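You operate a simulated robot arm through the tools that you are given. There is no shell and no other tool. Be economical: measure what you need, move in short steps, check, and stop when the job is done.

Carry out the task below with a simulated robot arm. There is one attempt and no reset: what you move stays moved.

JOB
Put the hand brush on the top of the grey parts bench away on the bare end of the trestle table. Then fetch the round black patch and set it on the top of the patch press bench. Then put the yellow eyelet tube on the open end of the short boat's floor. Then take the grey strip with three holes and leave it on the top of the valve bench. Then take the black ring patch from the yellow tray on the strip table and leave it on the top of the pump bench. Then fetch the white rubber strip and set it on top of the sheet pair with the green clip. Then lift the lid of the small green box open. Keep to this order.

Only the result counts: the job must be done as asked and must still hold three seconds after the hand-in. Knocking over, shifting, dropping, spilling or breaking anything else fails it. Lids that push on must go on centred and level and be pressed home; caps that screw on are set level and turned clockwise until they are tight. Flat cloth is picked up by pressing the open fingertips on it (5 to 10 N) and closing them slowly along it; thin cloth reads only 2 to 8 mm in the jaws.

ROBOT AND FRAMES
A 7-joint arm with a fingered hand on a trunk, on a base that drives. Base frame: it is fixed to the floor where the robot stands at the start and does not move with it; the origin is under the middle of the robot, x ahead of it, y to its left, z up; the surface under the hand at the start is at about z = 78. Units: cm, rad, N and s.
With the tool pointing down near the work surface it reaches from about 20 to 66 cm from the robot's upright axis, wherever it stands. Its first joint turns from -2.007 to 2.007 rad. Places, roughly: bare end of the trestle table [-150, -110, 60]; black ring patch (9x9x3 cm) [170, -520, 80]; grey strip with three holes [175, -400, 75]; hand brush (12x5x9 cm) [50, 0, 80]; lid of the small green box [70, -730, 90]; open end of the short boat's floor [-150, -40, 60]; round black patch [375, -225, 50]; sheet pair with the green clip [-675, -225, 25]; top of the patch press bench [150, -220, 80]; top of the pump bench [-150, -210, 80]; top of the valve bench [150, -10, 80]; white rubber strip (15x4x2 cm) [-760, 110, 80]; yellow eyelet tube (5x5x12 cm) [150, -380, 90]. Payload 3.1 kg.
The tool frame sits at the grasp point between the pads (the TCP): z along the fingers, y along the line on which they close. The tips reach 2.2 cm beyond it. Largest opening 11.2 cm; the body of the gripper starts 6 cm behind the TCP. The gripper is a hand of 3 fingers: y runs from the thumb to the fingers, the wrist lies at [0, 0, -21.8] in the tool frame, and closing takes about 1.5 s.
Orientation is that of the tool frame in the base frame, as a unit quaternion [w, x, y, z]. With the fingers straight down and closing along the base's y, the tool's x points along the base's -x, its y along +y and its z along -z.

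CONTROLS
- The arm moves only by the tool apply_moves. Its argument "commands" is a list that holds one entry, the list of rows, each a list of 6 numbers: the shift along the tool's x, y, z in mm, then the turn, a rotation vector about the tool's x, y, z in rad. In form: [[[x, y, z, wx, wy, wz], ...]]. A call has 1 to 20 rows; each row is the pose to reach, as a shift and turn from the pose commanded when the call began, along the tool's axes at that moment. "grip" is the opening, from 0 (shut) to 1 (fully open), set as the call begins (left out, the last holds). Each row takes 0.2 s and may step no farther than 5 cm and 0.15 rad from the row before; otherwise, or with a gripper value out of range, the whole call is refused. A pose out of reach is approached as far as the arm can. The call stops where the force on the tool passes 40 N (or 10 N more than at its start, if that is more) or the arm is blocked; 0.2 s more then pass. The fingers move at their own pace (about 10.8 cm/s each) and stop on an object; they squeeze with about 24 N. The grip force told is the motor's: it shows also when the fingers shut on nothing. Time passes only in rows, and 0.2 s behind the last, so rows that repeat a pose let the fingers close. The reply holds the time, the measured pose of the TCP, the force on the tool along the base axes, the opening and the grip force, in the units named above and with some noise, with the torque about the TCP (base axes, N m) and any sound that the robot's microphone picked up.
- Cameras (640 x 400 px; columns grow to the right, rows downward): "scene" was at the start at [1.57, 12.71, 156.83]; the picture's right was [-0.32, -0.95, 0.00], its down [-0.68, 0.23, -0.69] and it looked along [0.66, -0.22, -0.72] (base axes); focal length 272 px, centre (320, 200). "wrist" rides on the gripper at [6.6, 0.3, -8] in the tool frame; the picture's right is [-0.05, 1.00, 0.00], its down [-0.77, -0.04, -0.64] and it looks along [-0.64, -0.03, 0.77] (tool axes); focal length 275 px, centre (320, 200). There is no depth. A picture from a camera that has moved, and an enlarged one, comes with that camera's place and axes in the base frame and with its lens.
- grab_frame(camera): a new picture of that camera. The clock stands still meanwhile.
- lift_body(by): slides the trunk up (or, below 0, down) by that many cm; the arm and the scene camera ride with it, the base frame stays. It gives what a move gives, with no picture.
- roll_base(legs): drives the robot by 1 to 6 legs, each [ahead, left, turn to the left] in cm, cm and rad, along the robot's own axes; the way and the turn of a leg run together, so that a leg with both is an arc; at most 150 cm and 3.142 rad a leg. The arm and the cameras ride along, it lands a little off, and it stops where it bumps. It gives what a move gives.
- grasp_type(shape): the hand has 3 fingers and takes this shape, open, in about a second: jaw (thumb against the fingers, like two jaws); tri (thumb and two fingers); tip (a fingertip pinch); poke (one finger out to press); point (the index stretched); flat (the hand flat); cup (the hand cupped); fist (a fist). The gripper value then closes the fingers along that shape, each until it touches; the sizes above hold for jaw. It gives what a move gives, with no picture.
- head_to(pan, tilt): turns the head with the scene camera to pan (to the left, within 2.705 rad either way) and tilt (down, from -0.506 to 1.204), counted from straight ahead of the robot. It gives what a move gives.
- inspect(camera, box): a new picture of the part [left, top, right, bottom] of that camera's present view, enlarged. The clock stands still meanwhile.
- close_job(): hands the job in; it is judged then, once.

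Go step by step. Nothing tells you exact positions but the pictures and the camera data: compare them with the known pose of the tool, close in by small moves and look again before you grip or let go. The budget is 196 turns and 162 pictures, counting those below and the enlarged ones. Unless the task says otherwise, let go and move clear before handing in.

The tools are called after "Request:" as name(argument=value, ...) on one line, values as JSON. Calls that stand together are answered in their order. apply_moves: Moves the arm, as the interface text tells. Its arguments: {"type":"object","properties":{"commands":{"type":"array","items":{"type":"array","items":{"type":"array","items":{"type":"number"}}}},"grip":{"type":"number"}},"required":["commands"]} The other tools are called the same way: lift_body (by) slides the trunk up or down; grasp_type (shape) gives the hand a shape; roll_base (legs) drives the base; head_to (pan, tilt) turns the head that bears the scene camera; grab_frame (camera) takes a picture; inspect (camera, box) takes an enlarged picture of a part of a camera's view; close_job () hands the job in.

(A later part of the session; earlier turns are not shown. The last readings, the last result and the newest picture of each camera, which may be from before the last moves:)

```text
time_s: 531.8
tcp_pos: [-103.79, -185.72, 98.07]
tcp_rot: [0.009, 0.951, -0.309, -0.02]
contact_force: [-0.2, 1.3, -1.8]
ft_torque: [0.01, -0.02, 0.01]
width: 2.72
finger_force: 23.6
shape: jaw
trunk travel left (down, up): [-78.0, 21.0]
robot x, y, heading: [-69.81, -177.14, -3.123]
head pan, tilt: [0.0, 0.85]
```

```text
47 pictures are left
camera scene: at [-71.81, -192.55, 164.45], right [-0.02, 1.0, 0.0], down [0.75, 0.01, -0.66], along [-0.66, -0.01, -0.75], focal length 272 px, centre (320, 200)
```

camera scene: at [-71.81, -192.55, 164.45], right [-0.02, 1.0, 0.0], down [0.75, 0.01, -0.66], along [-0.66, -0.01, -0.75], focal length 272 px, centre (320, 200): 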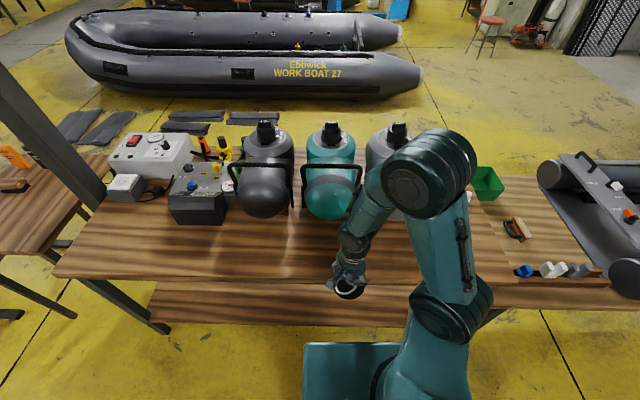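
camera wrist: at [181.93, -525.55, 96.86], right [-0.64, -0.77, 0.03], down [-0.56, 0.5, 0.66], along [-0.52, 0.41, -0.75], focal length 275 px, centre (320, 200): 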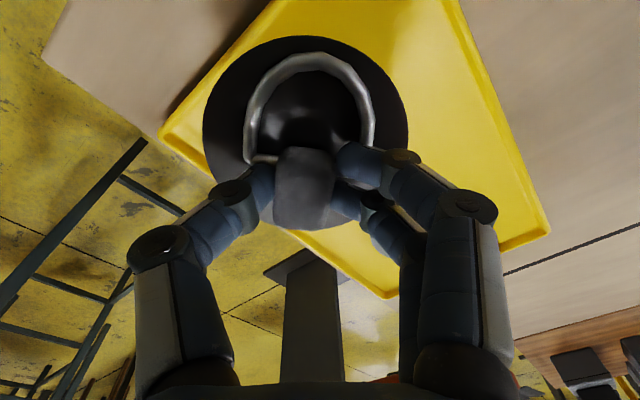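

The front of the pump bench is free. I'll extend to about (-122, -186) and lower.

Request:
apply_moves(commands=[[[-40, 29, 0, 0, 0, 0], [-80, 58, 0, 0, 0, 0], [-120, 87, 20, 0, 0, 0], [-150, 109, 50, 0, 0, 0], [-150, 109, 90, 0, 0, 0], [-150, 109, 115, 0, 0, 0], [-150, 109, 115, 0, 0, 0]]])

Request:
apply_moves(commands=[[[0, 0, 8, 0, 0, 0], [0, 0, 14, 0, 0, 0], [0, 0, 18, 0, 0, 0], [0, 0, 22, 0, 0, 0], [0, 0, 26, 0, 0, 0]]])

Request:
grab_frame(camera="wrist")

```text
refused: row 3 steps farther than a row can; nothing moved
```

```text
time_s: 533.0
tcp_pos: [-103.92, -185.76, 95.56]
tcp_rot: [0.01, 0.951, -0.308, -0.02]
contact_force: [0.3, -0.1, -1.0]
ft_torque: [0.01, 0.01, -0.01]
width: 2.73
finger_force: 24.5
shape: jaw
trunk travel left (down, up): [-78.0, 21.0]
robot x, y, heading: [-70.16, -177.49, -3.118]
head pan, tilt: [0.0, 0.85]
```

```text
46 pictures are left
camera wrist: at [-98.29, -189.82, 103.36], right [-0.62, -0.78, 0.03], down [-0.58, 0.49, 0.66], along [-0.53, 0.39, -0.75], focal length 275 px, centre (320, 200)
```

wrist: 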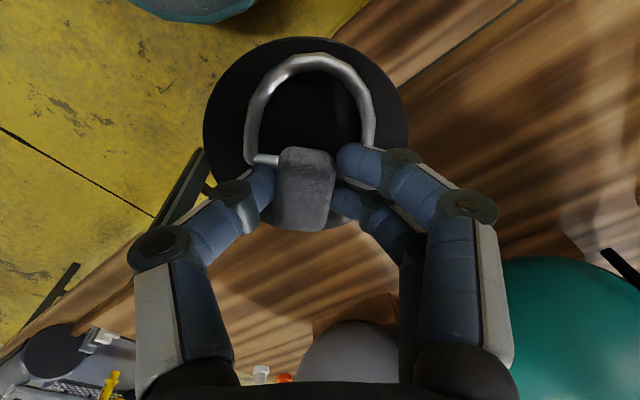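

Request:
apply_moves(commands=[[[-38, 27, 0, 0, 0, 0], [-76, 54, 0, 0, 0, 0], [-114, 81, 10, 0, 0, 0], [-150, 109, 15, 0, 0, 0], [-150, 109, 50, 0, 0, 0], [-150, 109, 90, 0, 0, 0], [-150, 109, 105, 0, 0, 0], [-150, 109, 112, 0, 0, 0], [-150, 109, 118, 0, 0, 0], [-150, 109, 122, 0, 0, 0], [-150, 109, 126, 0, 0, 0]]])

Request:
grab_frame(camera="wrist")

```text
time_s: 535.4
tcp_pos: [-123.17, -185.83, 83.66]
tcp_rot: [0.009, 0.951, -0.308, -0.02]
contact_force: [0.3, 0.6, -0.7]
ft_torque: [-0.03, 0.01, -0.03]
width: 2.71
finger_force: 24.9
shape: jaw
trunk travel left (down, up): [-78.0, 21.0]
robot x, y, heading: [-70.24, -176.9, -3.124]
head pan, tilt: [0.0, 0.85]
```

```text
45 pictures are left
camera wrist: at [-117.42, -189.89, 91.52], right [-0.62, -0.78, 0.03], down [-0.58, 0.49, 0.66], along [-0.53, 0.39, -0.75], focal length 275 px, centre (320, 200)
```

wrist: 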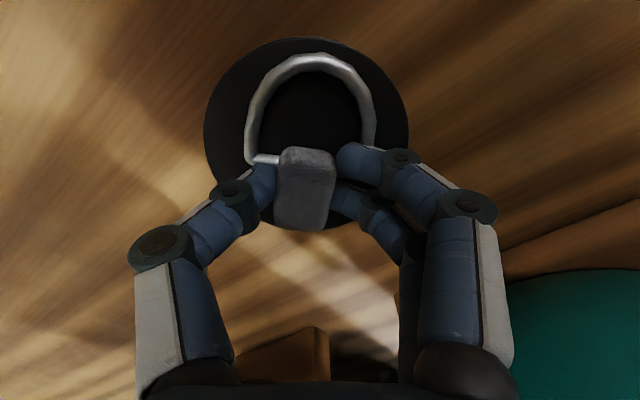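

Request:
apply_moves(commands=[[[0, 0, 5, 0, 0, 0], [0, 0, 10, 0, 0, 0], [0, 0, 15, 0, 0, 0], [0, 0, 20, 0, 0, 0], [0, 0, 25, 0, 0, 0]]])

```text
time_s: 536.3
tcp_pos: [-123.12, -185.74, 82.49]
tcp_rot: [0.011, 0.951, -0.308, -0.024]
contact_force: [6.4, 1.0, 32.6]
ft_torque: [0.3, -0.26, -0.01]
width: 2.98
finger_force: 23.5
shape: jaw
trunk travel left (down, up): [-78.0, 21.0]
robot x, y, heading: [-70.19, -177.27, -3.123]
head pan, tilt: [0.0, 0.85]
stopped in row 4: the force on the tool passed its limit at 46 N (the readings are from after the stop); the commanded pose is now the measured one
```

Request:
apply_moves(commands=[[[0, 0, -3, 0, 0, 0], [0, 0, -3, 0, 0, 0], [0, 0, -3, 0, 0, 0], [0, 0, -3, 0, 0, 0], [0, 0, -3, 0, 0, 0], [0, 0, -30, 0, 0, 0], [0, 0, -70, 0, 0, 0], [0, 0, -110, 0, 0, 0]]], grip=0.62)

Request:
grab_frame(camera="wrist")

```text
time_s: 538.1
tcp_pos: [-122.87, -185.95, 93.39]
tcp_rot: [0.011, 0.951, -0.308, -0.021]
contact_force: [0.7, 0.0, 0.2]
ft_torque: [0.0, 0.01, -0.01]
width: 6.91
finger_force: 0.2
shape: jaw
trunk travel left (down, up): [-78.0, 21.0]
robot x, y, heading: [-70.03, -176.99, -3.128]
head pan, tilt: [0.0, 0.85]
```

```text
44 pictures are left
camera wrist: at [-117.17, -190.14, 101.22], right [-0.62, -0.78, 0.04], down [-0.57, 0.49, 0.66], along [-0.53, 0.39, -0.75], focal length 275 px, centre (320, 200)
```

wrist: 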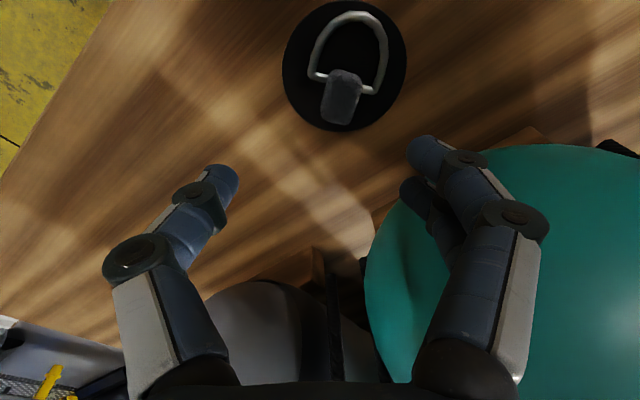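

The ring patch is on the pump bench. Next is the white strip far to the west: I'll stow, return to the aisle, go to y ≈ 95 and drive west, then look.

Request:
apply_moves(commands=[[[35, -25, -20, 0, 0, 0], [70, -50, -40, 0, 0, 0], [105, -75, -50, 0, 0, 0], [137, -100, -50, 0, 0, 0]]])

Request:
roll_base(legs=[[-28, 0, -0.018], [0, -136, 0], [0, -136, 0], [148, 0, 0], [148, 0, 0]])

Request:
head_to(pan=0, tilt=0.35)

Request:
grab_frame(camera="scene")

```text
time_s: 539.1
tcp_pos: [-105.51, -185.47, 97.35]
tcp_rot: [0.012, 0.95, -0.31, -0.021]
contact_force: [0.1, -0.6, -0.5]
ft_torque: [-0.05, 0.05, 0.0]
width: 6.93
finger_force: 0.1
shape: jaw
trunk travel left (down, up): [-78.0, 21.0]
robot x, y, heading: [-70.09, -177.37, -3.124]
head pan, tilt: [0.0, 0.85]
```

```text
time_s: 567.9
tcp_pos: [-368.36, 102.04, 97.14]
tcp_rot: [0.01, 0.942, -0.336, -0.022]
contact_force: [-0.4, 0.4, 0.1]
ft_torque: [-0.01, 0.01, 0.02]
width: 6.93
finger_force: 0.1
shape: jaw
trunk travel left (down, up): [-78.0, 21.0]
robot x, y, heading: [-332.32, 108.59, 3.103]
head pan, tilt: [0.0, 0.85]
```

```text
time_s: 568.8
tcp_pos: [-368.33, 102.06, 97.17]
tcp_rot: [0.01, 0.942, -0.335, -0.022]
contact_force: [-0.1, -0.8, 0.4]
ft_torque: [0.01, 0.05, -0.02]
width: 6.91
finger_force: 0.1
shape: jaw
trunk travel left (down, up): [-78.0, 21.0]
robot x, y, heading: [-332.94, 108.22, 3.107]
head pan, tilt: [0.0, 0.351]
```

```text
43 pictures are left
camera scene: at [-336.44, 93.49, 168.81], right [0.04, 1.0, 0.0], down [0.34, -0.01, -0.94], along [-0.94, 0.03, -0.34], focal length 272 px, centre (320, 200)
```

scene: 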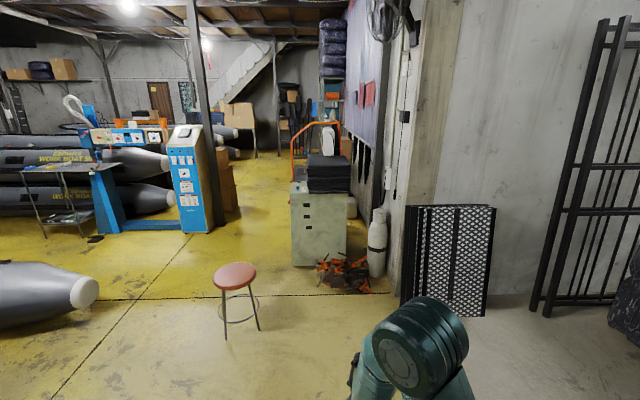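

Request:
inspect(camera="scene", box=[230, 60, 400, 220])

```text
2.50 times, centred on (315, 140) of scene
camera zoom: at [-336.44, 93.49, 168.81], right [0.04, 1.0, 0.0], down [0.34, -0.01, -0.94], along [-0.94, 0.03, -0.34], focal length 679 px, centre (332, 350)
```

zoom: 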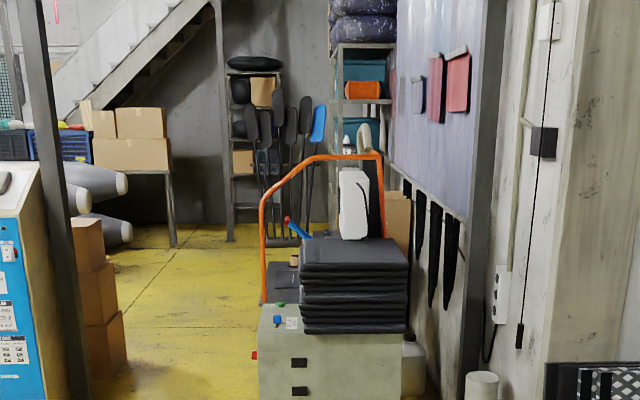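

The target lies behind the cabinet, so I'll pass south of the stool (y ≈ -22) and continue west to x ≈ -600.

Request:
roll_base(legs=[[0, 131, 0.036], [140, 0, 0], [125, 0, 0]])

Request:
head_to(pan=-0.6, tilt=0.4)

Request:
grab_frame(camera="scene")

Request:
head_to(pan=0.5, tilt=0.5)

Request:
grab_frame(camera="scene")

```text
time_s: 587.9
tcp_pos: [-633.89, -28.19, 97.24]
tcp_rot: [0.01, 0.944, -0.329, -0.022]
contact_force: [0.0, 0.6, 0.2]
ft_torque: [0.01, 0.0, -0.02]
width: 6.93
finger_force: 0.1
shape: jaw
trunk travel left (down, up): [-78.0, 21.0]
robot x, y, heading: [-597.64, -21.12, 3.114]
head pan, tilt: [0.0, 0.351]
```

```text
time_s: 588.9
tcp_pos: [-633.86, -28.32, 97.23]
tcp_rot: [0.01, 0.944, -0.329, -0.022]
contact_force: [-0.2, 0.0, -0.2]
ft_torque: [0.02, -0.03, 0.01]
width: 6.94
finger_force: 0.1
shape: jaw
trunk travel left (down, up): [-78.0, 21.0]
robot x, y, heading: [-597.69, -21.18, 3.114]
head pan, tilt: [-0.6, 0.4]
```

```text
41 pictures are left
camera scene: at [-600.03, -31.29, 168.37], right [0.58, 0.81, 0.0], down [0.32, -0.23, -0.92], along [-0.75, 0.54, -0.39], focal length 272 px, centre (320, 200)
```

scene: 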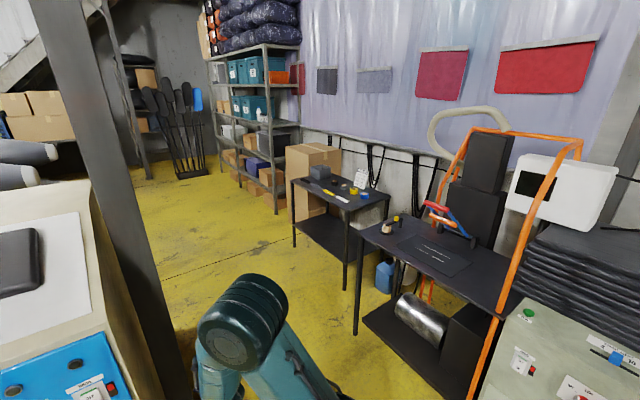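

```text
time_s: 590.2
tcp_pos: [-633.82, -28.35, 97.1]
tcp_rot: [0.01, 0.944, -0.33, -0.022]
contact_force: [-0.3, 0.2, 0.5]
ft_torque: [-0.02, 0.0, -0.01]
width: 6.91
finger_force: 0.1
shape: jaw
trunk travel left (down, up): [-78.0, 21.0]
robot x, y, heading: [-597.9, -21.15, 3.118]
head pan, tilt: [0.499, 0.499]
```

```text
40 pictures are left
camera scene: at [-600.6, -40.85, 167.45], right [-0.46, 0.89, 0.0], down [0.43, 0.22, -0.88], along [-0.78, -0.4, -0.48], focal length 272 px, centre (320, 200)
```

scene: 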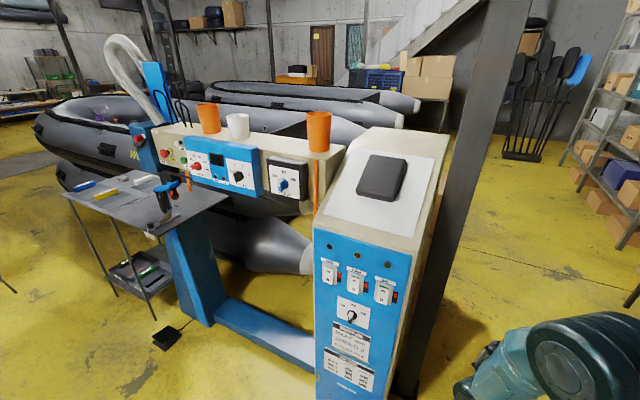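

The white strip is on the small black table near (-769, 111). I'll go along y ≈ 19 to x ≈ -765, turn to face +y and approach.

Request:
roll_base(legs=[[0, -40, 0.02], [145, 0, 0], [22, 0, 0], [0, 0, -1.57], [40, 0, 0]])

Request:
head_to(pan=0, tilt=0.8)

Request:
grab_frame(camera="scene")

```text
time_s: 606.7
tcp_pos: [-770.36, 96.96, 97.27]
tcp_rot: [0.008, -0.437, 0.899, 0.022]
contact_force: [-0.2, 0.5, 0.0]
ft_torque: [0.02, 0.0, 0.0]
width: 6.93
finger_force: 0.1
shape: jaw
trunk travel left (down, up): [-78.0, 21.0]
robot x, y, heading: [-763.17, 60.96, 1.551]
head pan, tilt: [0.499, 0.499]
```

```text
time_s: 607.6
tcp_pos: [-770.39, 97.05, 97.15]
tcp_rot: [0.009, -0.437, 0.899, 0.022]
contact_force: [-0.2, -0.2, 0.1]
ft_torque: [-0.01, -0.02, 0.02]
width: 6.94
finger_force: 0.1
shape: jaw
trunk travel left (down, up): [-78.0, 21.0]
robot x, y, heading: [-763.12, 61.13, 1.553]
head pan, tilt: [0.0, 0.799]
```

```text
39 pictures are left
camera scene: at [-778.51, 63.6, 164.86], right [1.0, -0.02, 0.0], down [-0.01, -0.72, -0.7], along [0.01, 0.7, -0.72], focal length 272 px, centre (320, 200)
```

scene: 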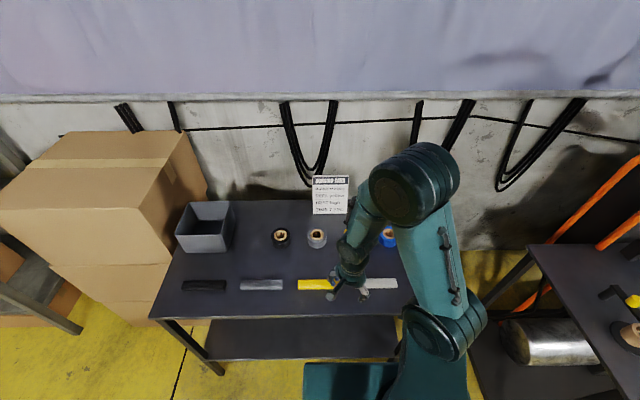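

The white strip is the right-hand one at about (-758, 107). I'll align the hand across it.

Request:
apply_moves(commands=[[[-25, -5, 0, 0, 0, 0.13], [-50, -11, 0, 0, 0, 0.26], [-75, -16, 0, 0, 0, 0.39], [-100, -22, 0, 0, 0, 0.52], [-125, -27, 0, 0, 0, 0.65], [-153, -33, 0, 0, 0, 0.78], [-153, -33, 0, 0, 0, 0.906], [-153, -33, 0, 0, 0, 0.906]]], grip=0.65)

Request:
grab_frame(camera="wrist")

```text
time_s: 609.4
tcp_pos: [-758.34, 107.02, 97.46]
tcp_rot: [-0.003, 0.002, 1.0, 0.024]
contact_force: [-0.6, -0.5, 0.2]
ft_torque: [0.01, 0.0, -0.01]
width: 7.25
finger_force: 0.0
shape: jaw
trunk travel left (down, up): [-78.0, 21.0]
robot x, y, heading: [-763.12, 61.03, 1.55]
head pan, tilt: [0.0, 0.799]
```

```text
38 pictures are left
camera wrist: at [-764.79, 106.93, 105.61], right [0.05, 1.0, 0.05], down [0.77, -0.07, 0.63], along [0.63, 0.01, -0.78], focal length 275 px, centre (320, 200)
```

wrist: 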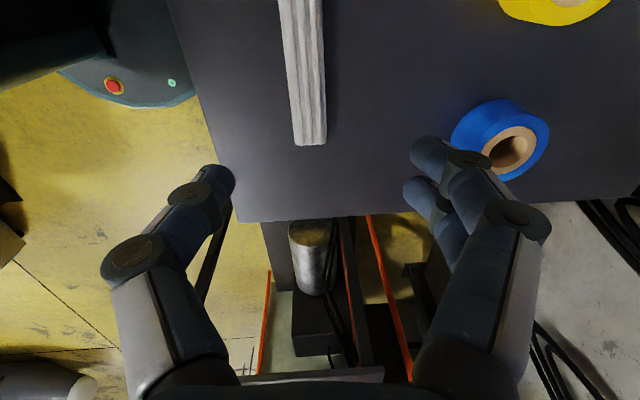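

Request:
apply_moves(commands=[[[0, -3, 40, 0.025, 0, 0], [0, -3, 80, 0.05, 0, 0], [0, -3, 120, 0.05, 0, 0], [0, -3, 145, 0.05, 0, 0], [0, -3, 155, 0.05, 0, 0], [0, -3, 161, 0.05, 0, 0], [0, -3, 167, 0.05, 0, 0], [0, -3, 172, 0.05, 0, 0], [0, -3, 177, 0.05, 0, 0]]])

Request:
grab_frame(camera="wrist")

```text
time_s: 610.9
tcp_pos: [-758.47, 107.54, 82.04]
tcp_rot: [-0.003, 0.001, 1.0, 0.006]
contact_force: [1.7, -2.5, 42.8]
ft_torque: [0.03, -0.12, 0.2]
width: 6.88
finger_force: 0.0
shape: jaw
trunk travel left (down, up): [-78.0, 21.0]
robot x, y, heading: [-763.28, 61.39, 1.548]
head pan, tilt: [0.0, 0.799]
stopped in row 7: the force on the tool passed its limit at 52 N (the readings are from after the stop); the commanded pose is now the measured one
```

```text
37 pictures are left
camera wrist: at [-764.88, 107.81, 90.2], right [0.05, 1.0, 0.01], down [0.77, -0.05, 0.63], along [0.63, -0.02, -0.78], focal length 275 px, centre (320, 200)
```

wrist: 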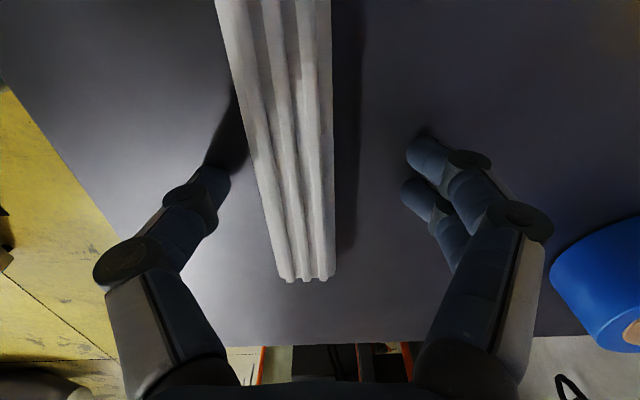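

Request:
apply_moves(commands=[[[0, 0, -4, 0, 0, 0], [0, -9, -4, 0, 0, 0], [0, -9, -4, 0, 0, 0]]])

Request:
apply_moves(commands=[[[0, 0, 0, 0, 0, 0], [0, 0, 0, 0, 0, 0], [0, 0, 0, 0, 0, 0], [0, 0, 0, 0, 0, 0], [0, 0, 0, 0, 0, 0], [0, 0, 0, 0, 0, 0], [0, 0, -20, 0, 0, 0], [0, 0, -60, 0, 0, 0], [0, 0, -100, 0, 0, 0]]], grip=0)

Request:
grab_frame(camera="wrist")

```text
time_s: 611.7
tcp_pos: [-758.39, 106.71, 82.26]
tcp_rot: [-0.003, 0.001, 1.0, 0.003]
contact_force: [1.7, 3.8, 13.1]
ft_torque: [-0.02, -0.12, -0.05]
width: 7.31
finger_force: 0.1
shape: jaw
trunk travel left (down, up): [-78.0, 21.0]
robot x, y, heading: [-762.79, 61.26, 1.554]
head pan, tilt: [0.0, 0.799]
```

```text
time_s: 613.7
tcp_pos: [-758.5, 106.59, 92.26]
tcp_rot: [-0.003, 0.002, 1.0, 0.003]
contact_force: [-0.2, -0.2, -1.2]
ft_torque: [0.04, -0.01, 0.0]
width: 2.97
finger_force: 23.4
shape: jaw
trunk travel left (down, up): [-78.0, 21.0]
robot x, y, heading: [-763.22, 61.34, 1.548]
head pan, tilt: [0.0, 0.799]
```

```text
36 pictures are left
camera wrist: at [-765.0, 106.97, 100.42], right [0.05, 1.0, 0.0], down [0.77, -0.04, 0.63], along [0.63, -0.03, -0.78], focal length 275 px, centre (320, 200)
```

wrist: 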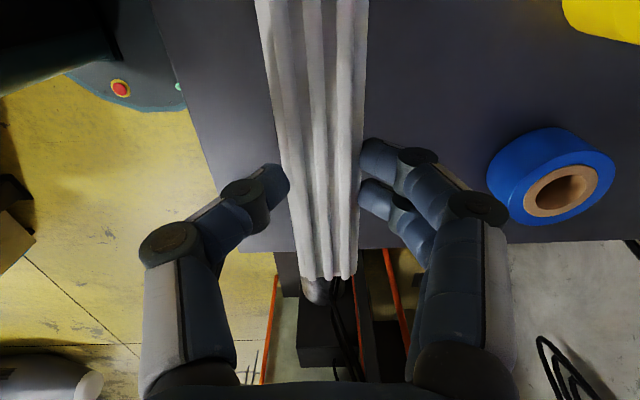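

The white strip is held. The sheet pair seems to be on the low shelf of the small table beside the blue machine near (-675, -225). I'll drive there and look.

Request:
apply_moves(commands=[[[0, -40, -10, 0, 0, 0], [0, -80, -20, 0, 0, 0], [0, -110, -30, 0, 0, 0]]])

Request:
roll_base(legs=[[-42, 0, 0.02], [0, -140, 0], [0, -33, 0], [0, 0, 1.571], [0, 130, 0]])

Request:
head_to(pan=0.45, tilt=0.7)

Request:
grab_frame(camera="scene")

```text
time_s: 614.5
tcp_pos: [-758.41, 95.47, 95.24]
tcp_rot: [-0.002, 0.003, 1.0, 0.002]
contact_force: [0.0, 0.2, -0.9]
ft_torque: [0.0, -0.01, 0.01]
width: 2.96
finger_force: 23.5
shape: jaw
trunk travel left (down, up): [-78.0, 21.0]
robot x, y, heading: [-763.23, 61.24, 1.551]
head pan, tilt: [0.0, 0.799]
```

```text
time_s: 635.4
tcp_pos: [-624.27, -107.72, 95.15]
tcp_rot: [0.002, 0.716, -0.698, 0.0]
contact_force: [0.6, 0.2, -1.0]
ft_torque: [0.01, -0.01, -0.01]
width: 2.93
finger_force: 24.3
shape: jaw
trunk travel left (down, up): [-78.0, 21.0]
robot x, y, heading: [-589.38, -111.29, -3.133]
head pan, tilt: [0.0, 0.799]
```

```text
time_s: 636.3
tcp_pos: [-624.4, -107.63, 95.17]
tcp_rot: [0.004, 0.716, -0.698, 0.0]
contact_force: [0.4, 0.2, -0.5]
ft_torque: [0.02, -0.05, 0.01]
width: 2.94
finger_force: 23.7
shape: jaw
trunk travel left (down, up): [-78.0, 21.0]
robot x, y, heading: [-589.81, -111.08, -3.138]
head pan, tilt: [0.45, 0.7]
```

```text
35 pictures are left
camera scene: at [-591.36, -130.48, 165.68], right [-0.44, 0.9, 0.0], down [0.58, 0.28, -0.76], along [-0.69, -0.34, -0.64], focal length 272 px, centre (320, 200)
```

scene: 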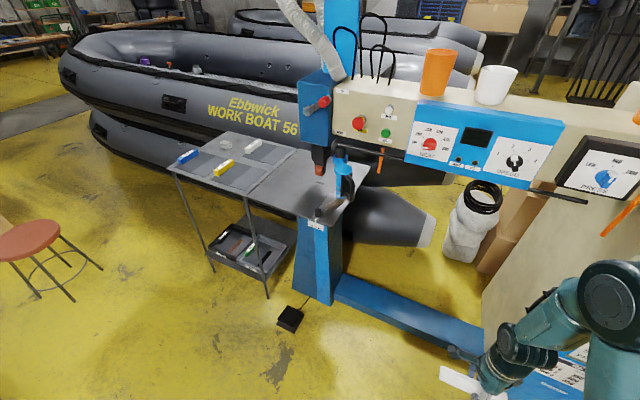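

Request:
inspect(camera="scene", box=[150, 120, 330, 310])

```text
2.11 times, centred on (240, 215) of scene
camera zoom: at [-591.36, -130.48, 165.68], right [-0.44, 0.9, 0.0], down [0.58, 0.28, -0.76], along [-0.69, -0.34, -0.64], focal length 572 px, centre (488, 168)
```

zoom: 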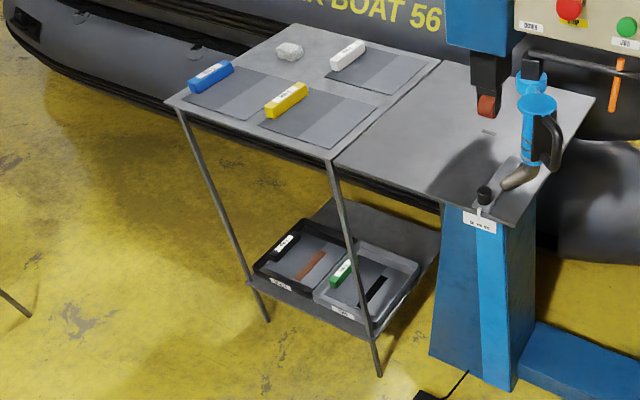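

The green-clipped sheet pair is in the right tray on the low shelf, at about x -684 to -667, y -224 to -209, z 26, under a table top at z 88. I'll line up east of it, turn the strip to lie along x, and lower the trunk.

Request:
roll_base(legs=[[0, 104, -0.005], [20, 0, 0]])

Request:
apply_moves(commands=[[[0, 0, 0, 0, 0, -0.14], [0, 0, 0, 0, 0, -0.28], [0, 0, 0, 0, 0, -0.42], [0, 0, 0, 0, 0, -0.56], [0, 0, 0, 0, 0, -0.7], [0, 0, 0, 0, 0, -0.84], [0, 0, 0, 0, 0, -0.98], [0, 0, 0, 0, 0, -1.12], [0, 0, 0, 0, 0, -1.26], [0, 0, 0, 0, 0, -1.4], [0, 0, 0, 0, 0, -1.546], [0, 0, 0, 0, 0, -1.546]]])

Request:
lift_body(by=-40)

Request:
grab_frame(camera="wrist")

```text
time_s: 642.9
tcp_pos: [-643.36, -213.02, 95.12]
tcp_rot: [0.002, 0.714, -0.7, 0.001]
contact_force: [0.5, -1.3, -0.7]
ft_torque: [0.0, -0.01, 0.01]
width: 2.92
finger_force: 23.8
shape: jaw
trunk travel left (down, up): [-78.0, 21.0]
robot x, y, heading: [-608.6, -217.0, -3.14]
head pan, tilt: [0.45, 0.7]
```

```text
time_s: 645.5
tcp_pos: [-643.33, -212.98, 95.2]
tcp_rot: [0.002, 1.0, -0.001, -0.001]
contact_force: [-0.9, -0.4, -1.5]
ft_torque: [0.0, -0.01, 0.02]
width: 2.95
finger_force: 24.2
shape: jaw
trunk travel left (down, up): [-78.0, 21.0]
robot x, y, heading: [-608.55, -216.98, -3.14]
head pan, tilt: [0.45, 0.7]
```

```text
time_s: 649.4
tcp_pos: [-643.26, -212.94, 55.19]
tcp_rot: [0.002, 1.0, -0.002, -0.002]
contact_force: [-0.2, 0.2, -1.5]
ft_torque: [0.01, 0.03, -0.03]
width: 2.96
finger_force: 24.4
shape: jaw
trunk travel left (down, up): [-38.0, 61.0]
robot x, y, heading: [-608.9, -216.87, -3.145]
head pan, tilt: [0.45, 0.7]
```

```text
33 pictures are left
camera wrist: at [-636.55, -213.27, 63.25], right [-0.05, -1.0, 0.01], down [-0.77, 0.04, 0.64], along [-0.64, 0.03, -0.77], focal length 275 px, centre (320, 200)
```

wrist: 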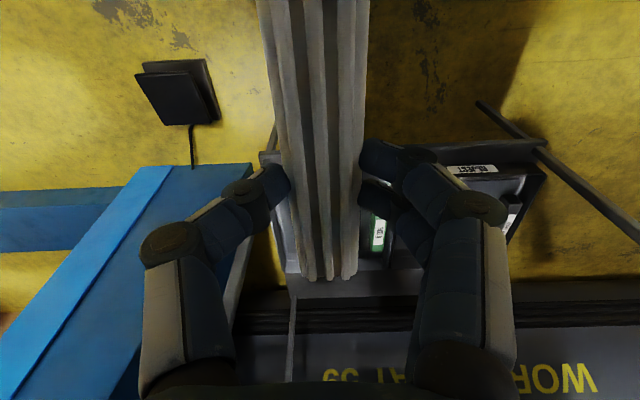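

The reach should be flat under the table top, so I'll lower the trunk 17 cm, nudge forward 4 cm and extend low.

Request:
lift_body(by=-17)

Request:
roll_base(legs=[[5, 0, 0]])

Request:
apply_moves(commands=[[[-40, 10, 0, 0, 0, 0], [-80, 20, 0, 0, 0, 0], [-120, 30, 0, 0, 0, 0], [-150, 30, 0, 0, 0, 0], [-150, 30, 0, 0, 0, 0]]])

Request:
grab_frame(camera="scene")

Request:
grab_frame(camera="wrist")

```text
time_s: 651.3
tcp_pos: [-643.35, -212.92, 38.24]
tcp_rot: [0.003, 1.0, -0.003, -0.002]
contact_force: [-0.3, 0.2, -0.8]
ft_torque: [0.05, 0.03, -0.01]
width: 2.93
finger_force: 24.1
shape: jaw
trunk travel left (down, up): [-21.0, 78.0]
robot x, y, heading: [-608.8, -216.46, -3.14]
head pan, tilt: [0.45, 0.7]
```

```text
time_s: 652.2
tcp_pos: [-648.53, -212.93, 38.18]
tcp_rot: [0.002, 1.0, -0.002, -0.002]
contact_force: [0.3, 0.2, -1.3]
ft_torque: [-0.03, -0.01, -0.01]
width: 2.97
finger_force: 23.7
shape: jaw
trunk travel left (down, up): [-21.0, 78.0]
robot x, y, heading: [-614.21, -216.74, -3.138]
head pan, tilt: [0.45, 0.7]
```

```text
time_s: 653.4
tcp_pos: [-663.36, -215.82, 38.35]
tcp_rot: [0.003, 1.0, -0.002, -0.002]
contact_force: [0.8, -0.2, -1.4]
ft_torque: [0.01, -0.01, -0.01]
width: 2.95
finger_force: 24.2
shape: jaw
trunk travel left (down, up): [-21.0, 78.0]
robot x, y, heading: [-613.54, -216.78, -3.14]
head pan, tilt: [0.45, 0.7]
```

```text
32 pictures are left
camera scene: at [-615.64, -235.9, 108.68], right [-0.44, 0.9, 0.0], down [0.58, 0.28, -0.76], along [-0.69, -0.34, -0.64], focal length 272 px, centre (320, 200)
```

scene: 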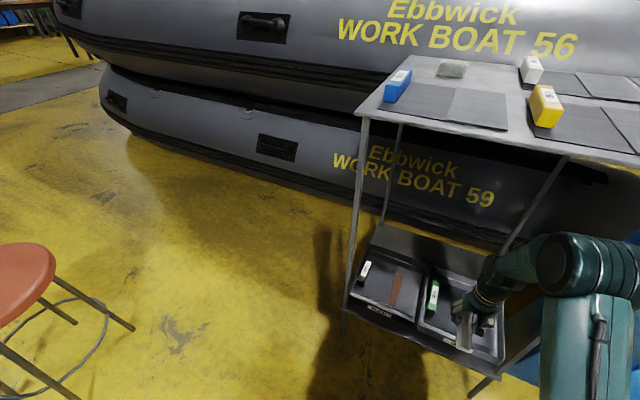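

```text
31 pictures are left
camera wrist: at [-656.65, -216.18, 46.34], right [-0.05, -1.0, 0.01], down [-0.77, 0.04, 0.64], along [-0.64, 0.03, -0.77], focal length 275 px, centre (320, 200)
```

wrist: 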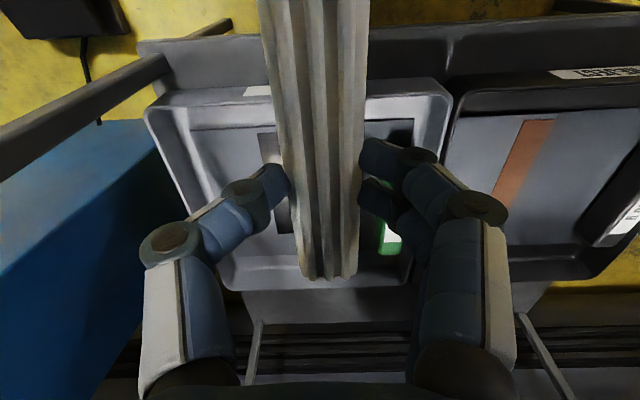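

Clear under the table. I'll extend 12 cm further, then lower to contact.

Request:
apply_moves(commands=[[[-40, -2, 0, 0, 0, 0], [-80, -4, 0, 0, 0, 0], [-118, -4, 0, 0, 0, 0], [-118, -4, 25, 0, 0, 0], [-118, -4, 45, 0, 0, 0], [-118, -4, 52, 0, 0, 0]]])

Request:
grab_frame(camera="wrist")

```text
time_s: 654.8
tcp_pos: [-675.34, -215.5, 33.15]
tcp_rot: [0.003, 1.0, -0.002, -0.002]
contact_force: [1.1, -0.6, -1.4]
ft_torque: [0.0, 0.0, 0.03]
width: 2.93
finger_force: 24.4
shape: jaw
trunk travel left (down, up): [-21.0, 78.0]
robot x, y, heading: [-613.88, -216.61, -3.135]
head pan, tilt: [0.45, 0.7]
```

```text
30 pictures are left
camera wrist: at [-668.51, -215.77, 41.08], right [-0.05, -1.0, 0.01], down [-0.77, 0.04, 0.64], along [-0.64, 0.03, -0.77], focal length 275 px, centre (320, 200)
```

wrist: 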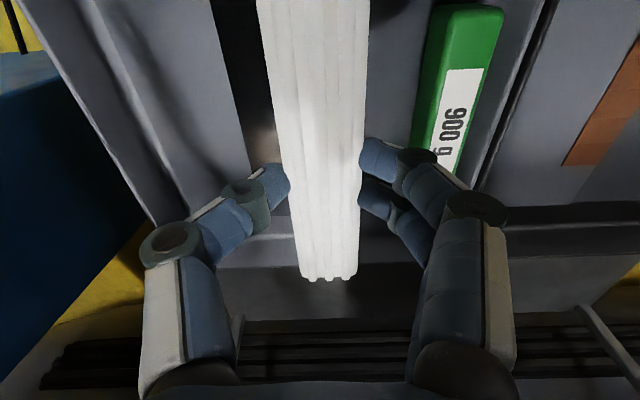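

The tray spans about x -662 to -681, so I'll centre the strip at x ≈ -671.5 and lower to contact.

Request:
apply_moves(commands=[[[20, 0, 0, 0, 0, 0], [38, 0, 0, 0, 0, 0], [38, 0, 8, 0, 0, 0], [38, 0, 16, 0, 0, 0], [38, 0, 22, 0, 0, 0], [38, 0, 28, 0, 0, 0], [38, 0, 34, 0, 0, 0], [38, 0, 40, 0, 0, 0], [38, 0, 46, 0, 0, 0]]])

Request:
grab_frame(camera="wrist")

```text
time_s: 656.8
tcp_pos: [-671.54, -215.48, 28.49]
tcp_rot: [0.002, 1.0, -0.001, -0.001]
contact_force: [-0.1, -0.2, -0.2]
ft_torque: [-0.03, -0.02, 0.01]
width: 2.95
finger_force: 23.6
shape: jaw
trunk travel left (down, up): [-21.0, 78.0]
robot x, y, heading: [-613.85, -217.21, -3.141]
head pan, tilt: [0.45, 0.7]
```

```text
29 pictures are left
camera wrist: at [-664.73, -215.89, 36.52], right [-0.05, -1.0, 0.01], down [-0.77, 0.04, 0.64], along [-0.64, 0.03, -0.77], focal length 275 px, centre (320, 200)
```

wrist: 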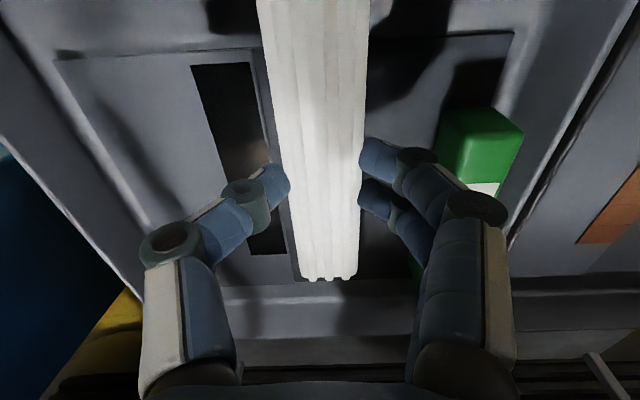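

Request:
apply_moves(commands=[[[0, 0, 5, 0, 0, 0], [0, 0, 10, 0, 0, 0], [0, 0, 15, 0, 0, 0], [0, 0, 20, 0, 0, 0], [0, 0, 25, 0, 0, 0], [0, 0, 30, 0, 0, 0]]])

```text
time_s: 658.2
tcp_pos: [-671.59, -215.55, 26.29]
tcp_rot: [0.003, 1.0, -0.001, -0.006]
contact_force: [10.2, 0.5, 34.7]
ft_torque: [-0.1, -0.29, -0.01]
width: 3.21
finger_force: 23.9
shape: jaw
trunk travel left (down, up): [-21.0, 78.0]
robot x, y, heading: [-614.07, -216.97, -3.143]
head pan, tilt: [0.45, 0.7]
stopped in row 6: the force on the tool passed its limit at 43 N (the readings are from after the stop); the commanded pose is now the measured one
```

Request:
apply_moves(commands=[[[0, 0, -2, 0, 0, 0], [0, 0, -2, 0, 0, 0], [0, 0, -2, 0, 0, 0], [0, 0, -2, 0, 0, 0], [0, 0, -10, 0, 0, 0], [0, 0, -40, 0, 0, 0], [0, 0, -80, 0, 0, 0], [0, 0, -100, 0, 0, 0]]], grip=0.42)

Request:
grab_frame(camera="wrist")

```text
time_s: 660.0
tcp_pos: [-671.68, -215.41, 35.77]
tcp_rot: [0.003, 1.0, -0.001, -0.003]
contact_force: [-0.4, 0.7, -0.1]
ft_torque: [-0.01, -0.01, 0.01]
width: 4.65
finger_force: 0.1
shape: jaw
trunk travel left (down, up): [-21.0, 78.0]
robot x, y, heading: [-614.1, -217.07, -3.136]
head pan, tilt: [0.45, 0.7]
```

```text
28 pictures are left
camera wrist: at [-664.85, -215.71, 43.86], right [-0.05, -1.0, 0.01], down [-0.77, 0.04, 0.64], along [-0.64, 0.03, -0.77], focal length 275 px, centre (320, 200)
```

wrist: 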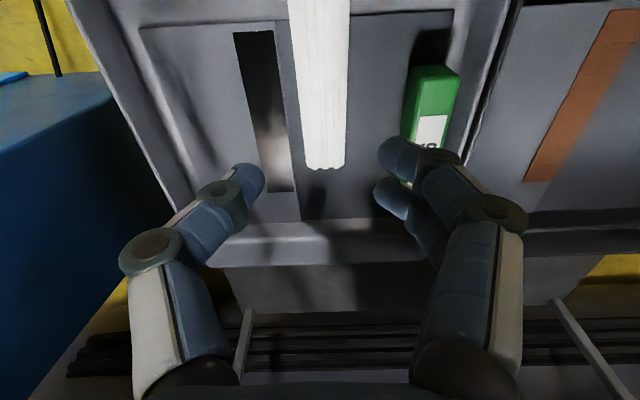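

The white strip rests on the green-clipped sheet pair. Now the green box: I'll retract from under the table, raise the trunk and drive back to the main aisle.

Request:
apply_moves(commands=[[[45, 0, 0, 0, 0, 0], [90, 0, 0, 0, 0, 0], [135, 0, 0, 0, 0, 0], [180, 0, 0, 0, 0, 0], [225, 0, 0, 0, 0, 0], [250, 0, 0, 0, 0, 0]]])

Request:
roll_base(legs=[[-15, 0, 0], [0, -130, 0], [0, -65, 0], [-140, 0, 0], [-126, 0, 0], [0, -120, 0]])

Request:
lift_body(by=40)

```text
time_s: 661.4
tcp_pos: [-646.55, -215.46, 35.53]
tcp_rot: [0.003, 1.0, -0.004, -0.003]
contact_force: [-0.2, -0.3, 0.2]
ft_torque: [-0.03, 0.0, 0.02]
width: 4.66
finger_force: 0.0
shape: jaw
trunk travel left (down, up): [-21.0, 78.0]
robot x, y, heading: [-613.79, -216.38, -3.138]
head pan, tilt: [0.45, 0.7]
```

```text
time_s: 690.5
tcp_pos: [-359.83, 101.17, 35.59]
tcp_rot: [0.003, 1.0, -0.011, -0.004]
contact_force: [0.7, -0.1, 0.1]
ft_torque: [-0.01, 0.03, 0.03]
width: 4.64
finger_force: 0.1
shape: jaw
trunk travel left (down, up): [-21.0, 78.0]
robot x, y, heading: [-327.43, 99.22, 3.13]
head pan, tilt: [0.45, 0.7]
```

```text
time_s: 694.3
tcp_pos: [-359.92, 101.19, 75.68]
tcp_rot: [0.003, 1.0, -0.01, -0.003]
contact_force: [-1.2, -0.5, 1.2]
ft_torque: [0.05, -0.01, 0.0]
width: 4.68
finger_force: 0.2
shape: jaw
trunk travel left (down, up): [-61.0, 38.0]
robot x, y, heading: [-327.26, 99.2, 3.127]
head pan, tilt: [0.45, 0.7]
```

Request:
roll_base(legs=[[-141, 0, 0.01], [-141, 0, 0], [0, 0, 3.141], [0, -145, 0], [0, -145, 0], [0, -145, 0]])

Request:
head_to(pan=-1.3, tilt=0.45)

Request:
grab_frame(camera="scene")

```text
time_s: 735.8
tcp_pos: [7.58, -333.25, 75.63]
tcp_rot: [0.004, -0.007, 1.0, 0.003]
contact_force: [0.1, 0.0, -0.1]
ft_torque: [-0.02, 0.01, 0.0]
width: 4.65
finger_force: 0.1
shape: jaw
trunk travel left (down, up): [-61.0, 38.0]
robot x, y, heading: [-25.31, -332.04, 0.021]
head pan, tilt: [0.45, 0.7]
```

```text
time_s: 737.5
tcp_pos: [7.59, -333.17, 75.6]
tcp_rot: [0.003, -0.007, 1.0, 0.003]
contact_force: [-0.6, 0.3, 0.1]
ft_torque: [0.02, 0.06, -0.01]
width: 4.66
finger_force: 0.0
shape: jaw
trunk travel left (down, up): [-61.0, 38.0]
robot x, y, heading: [-25.27, -332.17, 0.021]
head pan, tilt: [-1.3, 0.45]
```

```text
27 pictures are left
camera scene: at [-28.87, -325.99, 150.9], right [-0.96, -0.29, 0.0], down [-0.13, 0.42, -0.9], along [0.26, -0.86, -0.44], focal length 272 px, centre (320, 200)
```

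scene: 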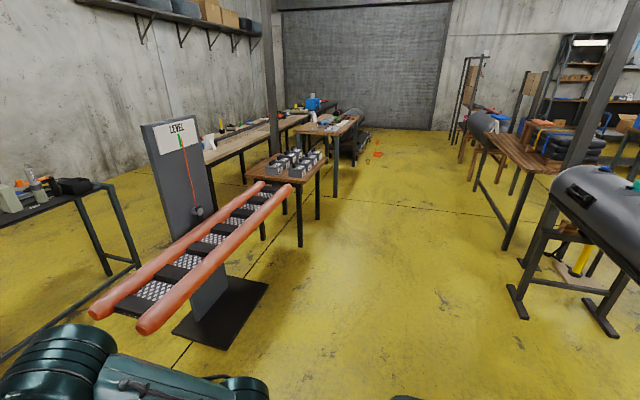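

The aisle is clear to the table with the green box near (70, -730). I'll continue south to y ≈ -727.

Request:
roll_base(legs=[[0, -145, -0.021], [0, -145, 0], [0, -105, 0]])

Request:
head_to(pan=0, tilt=0.55)

Request:
grab_frame(camera="scene")

```text
time_s: 756.4
tcp_pos: [-3.69, -725.91, 75.74]
tcp_rot: [0.004, 0.031, 1.0, 0.003]
contact_force: [-0.9, -0.4, 0.1]
ft_torque: [0.01, 0.01, 0.0]
width: 4.68
finger_force: 0.1
shape: jaw
trunk travel left (down, up): [-61.0, 38.0]
robot x, y, heading: [-35.86, -722.44, -0.055]
head pan, tilt: [-1.3, 0.45]
```

```text
time_s: 757.8
tcp_pos: [-3.67, -725.98, 75.7]
tcp_rot: [0.003, 0.031, 1.0, 0.002]
contact_force: [0.5, -0.2, 0.7]
ft_torque: [0.01, 0.02, 0.03]
width: 4.65
finger_force: 0.1
shape: jaw
trunk travel left (down, up): [-61.0, 38.0]
robot x, y, heading: [-36.31, -722.73, -0.053]
head pan, tilt: [0.0, 0.55]
```

```text
26 pictures are left
camera scene: at [-32.34, -707.52, 150.0], right [-0.06, -1.0, 0.0], down [-0.52, 0.03, -0.85], along [0.85, -0.05, -0.52], focal length 272 px, centre (320, 200)
```

scene: 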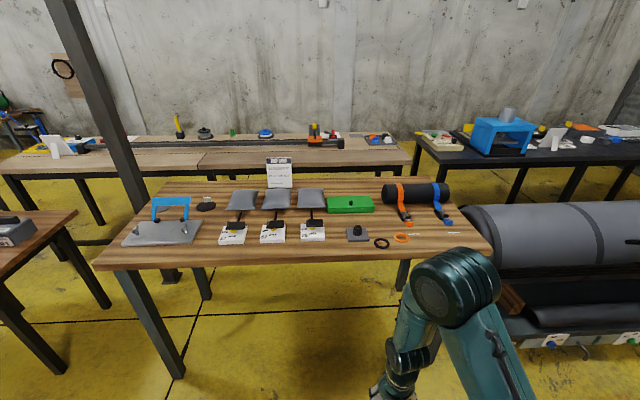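

Request:
inspect(camera="scene", box=[290, 170, 430, 260])

```text
4.44 times, centred on (360, 215) of scene
camera zoom: at [-32.34, -707.52, 150.0], right [-0.06, -1.0, 0.0], down [-0.52, 0.03, -0.85], along [0.85, -0.05, -0.52], focal length 1207 px, centre (142, 133)
```

zoom: 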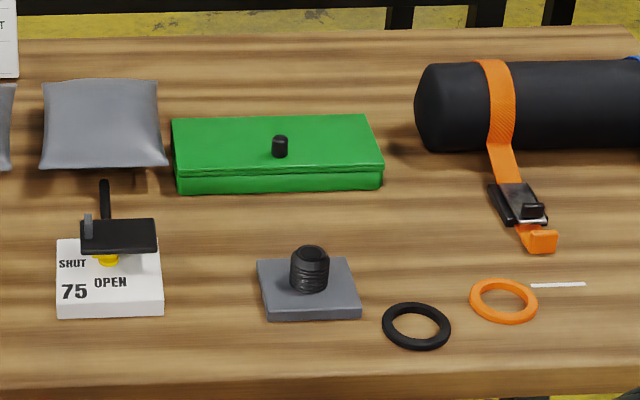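

The green box has a knob near its front edge at about (72.5, -728), with the hinge at the back around x ≈ 81. I'll raise the trunk, then drive up to the table.

Request:
lift_body(by=30)

Request:
roll_base(legs=[[0, 0, 0.054], [48, -4, 0]])

Request:
grab_frame(camera="wrist")

```text
time_s: 760.8
tcp_pos: [-3.63, -725.87, 105.57]
tcp_rot: [0.003, 0.031, 1.0, 0.003]
contact_force: [-0.7, -0.6, 0.2]
ft_torque: [-0.02, 0.02, 0.02]
width: 4.66
finger_force: 0.0
shape: jaw
trunk travel left (down, up): [-91.0, 8.0]
robot x, y, heading: [-35.93, -722.7, -0.06]
head pan, tilt: [0.0, 0.55]
```

```text
time_s: 764.1
tcp_pos: [44.82, -728.51, 105.74]
tcp_rot: [0.004, 0.006, 1.0, 0.003]
contact_force: [0.0, -0.1, -0.1]
ft_torque: [0.03, 0.01, 0.0]
width: 4.63
finger_force: 0.1
shape: jaw
trunk travel left (down, up): [-91.0, 8.0]
robot x, y, heading: [12.27, -726.9, -0.008]
head pan, tilt: [0.0, 0.55]
```

```text
24 pictures are left
camera wrist: at [38.22, -728.04, 113.69], right [0.06, 1.0, 0.01], down [0.77, -0.05, 0.64], along [0.64, -0.03, -0.77], focal length 275 px, centre (320, 200)
```

wrist: 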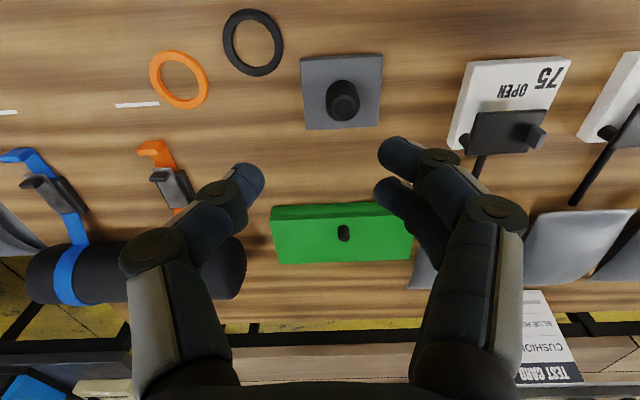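

The knob is near (69, -726, 86) and the hinge near x 76. I'll move above it with the fingers pitched 0.3 rad forward.

Request:
apply_moves(commands=[[[-45, 5, 0, 0, -0.06, 0], [-90, 10, 0, 0, -0.12, 0], [-135, 15, 10, 0, -0.18, 0], [-180, 20, 25, 0, -0.24, 0], [-220, 25, 45, 0, -0.3, 0], [-243, 25, 80, 0, -0.3, 0], [-243, 25, 97, 0, -0.3, 0], [-243, 25, 97, 0, -0.3, 0]]], grip=0.4)

Request:
grab_frame(camera="wrist")

```text
time_s: 765.9
tcp_pos: [69.06, -726.14, 96.12]
tcp_rot: [0.154, 0.006, 0.988, 0.002]
contact_force: [-0.2, -0.9, 0.4]
ft_torque: [0.0, -0.03, 0.02]
width: 4.55
finger_force: 0.0
shape: jaw
trunk travel left (down, up): [-91.0, 8.0]
robot x, y, heading: [12.29, -726.55, -0.004]
head pan, tilt: [0.0, 0.55]
```

```text
23 pictures are left
camera wrist: at [60.45, -725.75, 101.82], right [0.06, 1.0, 0.02], down [0.54, -0.05, 0.84], along [0.84, -0.04, -0.54], focal length 275 px, centre (320, 200)
```

wrist: 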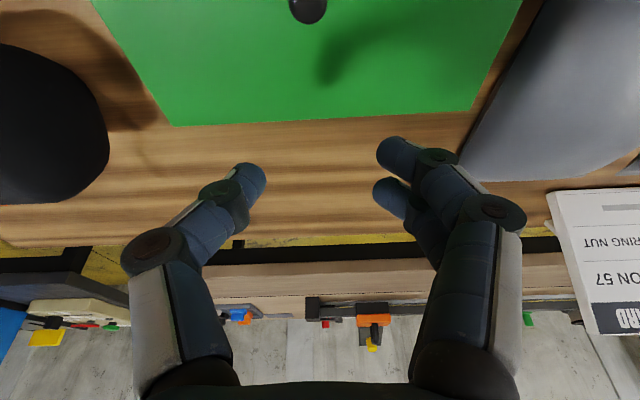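

Request:
apply_moves(commands=[[[20, -3, 20, 0, 0, 0], [32, -3, 45, 0, 0, 0], [40, -3, 62, 0, 0, 0], [44, -3, 70, 0, 0, 0], [46, -3, 75, 0, 0, 0], [48, -3, 80, 0, 0, 0], [49, -3, 84, 0, 0, 0]]])

Request:
grab_frame(camera="wrist")

```text
time_s: 766.9
tcp_pos: [67.39, -726.33, 89.32]
tcp_rot: [0.165, 0.006, 0.986, 0.002]
contact_force: [-12.4, 2.1, 38.9]
ft_torque: [0.34, 0.39, 0.09]
width: 4.67
finger_force: 0.1
shape: jaw
trunk travel left (down, up): [-91.0, 8.0]
robot x, y, heading: [12.14, -726.78, -0.006]
head pan, tilt: [0.0, 0.55]
stopped in row 4: the force on the tool passed its limit at 46 N (the readings are from after the stop); the commanded pose is now the measured one
```

```text
22 pictures are left
camera wrist: at [58.75, -725.92, 94.83], right [0.05, 1.0, 0.02], down [0.52, -0.05, 0.85], along [0.85, -0.04, -0.52], focal length 275 px, centre (320, 200)
```

wrist: 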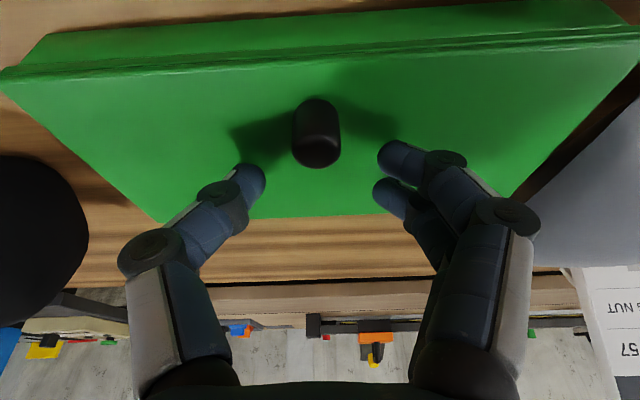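

The knob is actually at x ≈ 65. I'll back off slightly, shift 2.6 cm toward the robot and close on it.

Request:
apply_moves(commands=[[[0, 0, -6, 0, 0, 0], [24, 0, -13, 0, 0, 0], [24, 0, -11, 0, 0, 0], [24, 0, -11, 0, 0, 0]]])

Request:
grab_frame(camera="wrist")

```text
time_s: 767.9
tcp_pos: [65.05, -726.39, 89.35]
tcp_rot: [0.165, 0.007, 0.986, 0.001]
contact_force: [4.9, 1.4, 28.3]
ft_torque: [0.45, 0.01, -0.08]
width: 4.49
finger_force: 0.1
shape: jaw
trunk travel left (down, up): [-91.0, 8.0]
robot x, y, heading: [12.55, -726.86, -0.001]
head pan, tilt: [0.0, 0.55]
```

```text
21 pictures are left
camera wrist: at [56.37, -725.96, 94.82], right [0.06, 1.0, 0.02], down [0.52, -0.05, 0.85], along [0.85, -0.04, -0.52], focal length 275 px, centre (320, 200)
```

wrist: 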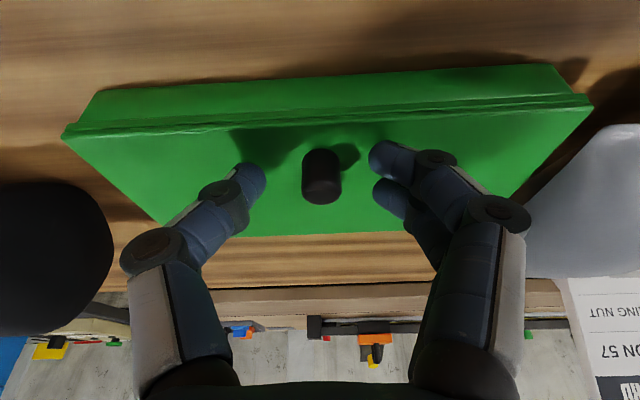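

Request:
apply_moves(commands=[[[0, 0, -2, 0, 0, 0], [0, 0, -2, 0, 0, 0], [0, 0, -2, 0, 0, 0], [0, 0, -2, 0, 0, 0], [0, 0, -2, 0, 0, 0], [0, 0, -2, 0, 0, 0]]], grip=0)

Request:
grab_frame(camera="wrist")

```text
time_s: 769.3
tcp_pos: [64.95, -726.29, 89.36]
tcp_rot: [0.161, 0.006, 0.987, 0.002]
contact_force: [0.7, 5.3, 9.8]
ft_torque: [0.18, 0.05, 0.15]
width: 1.11
finger_force: 24.2
shape: jaw
trunk travel left (down, up): [-91.0, 8.0]
robot x, y, heading: [12.26, -726.72, -0.0]
head pan, tilt: [0.0, 0.55]
```

```text
20 pictures are left
camera wrist: at [56.31, -725.85, 94.92], right [0.06, 1.0, 0.02], down [0.53, -0.05, 0.85], along [0.85, -0.04, -0.53], focal length 275 px, centre (320, 200)
```

wrist: 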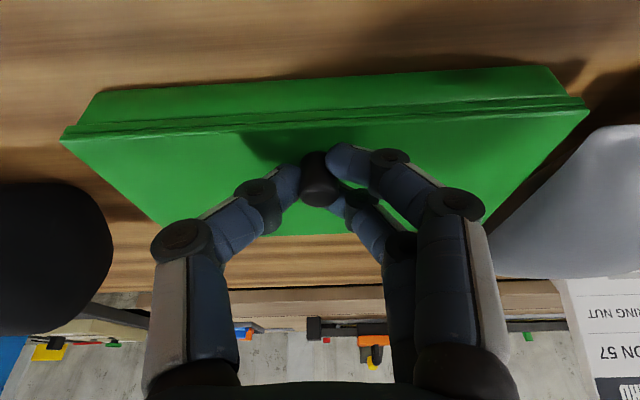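

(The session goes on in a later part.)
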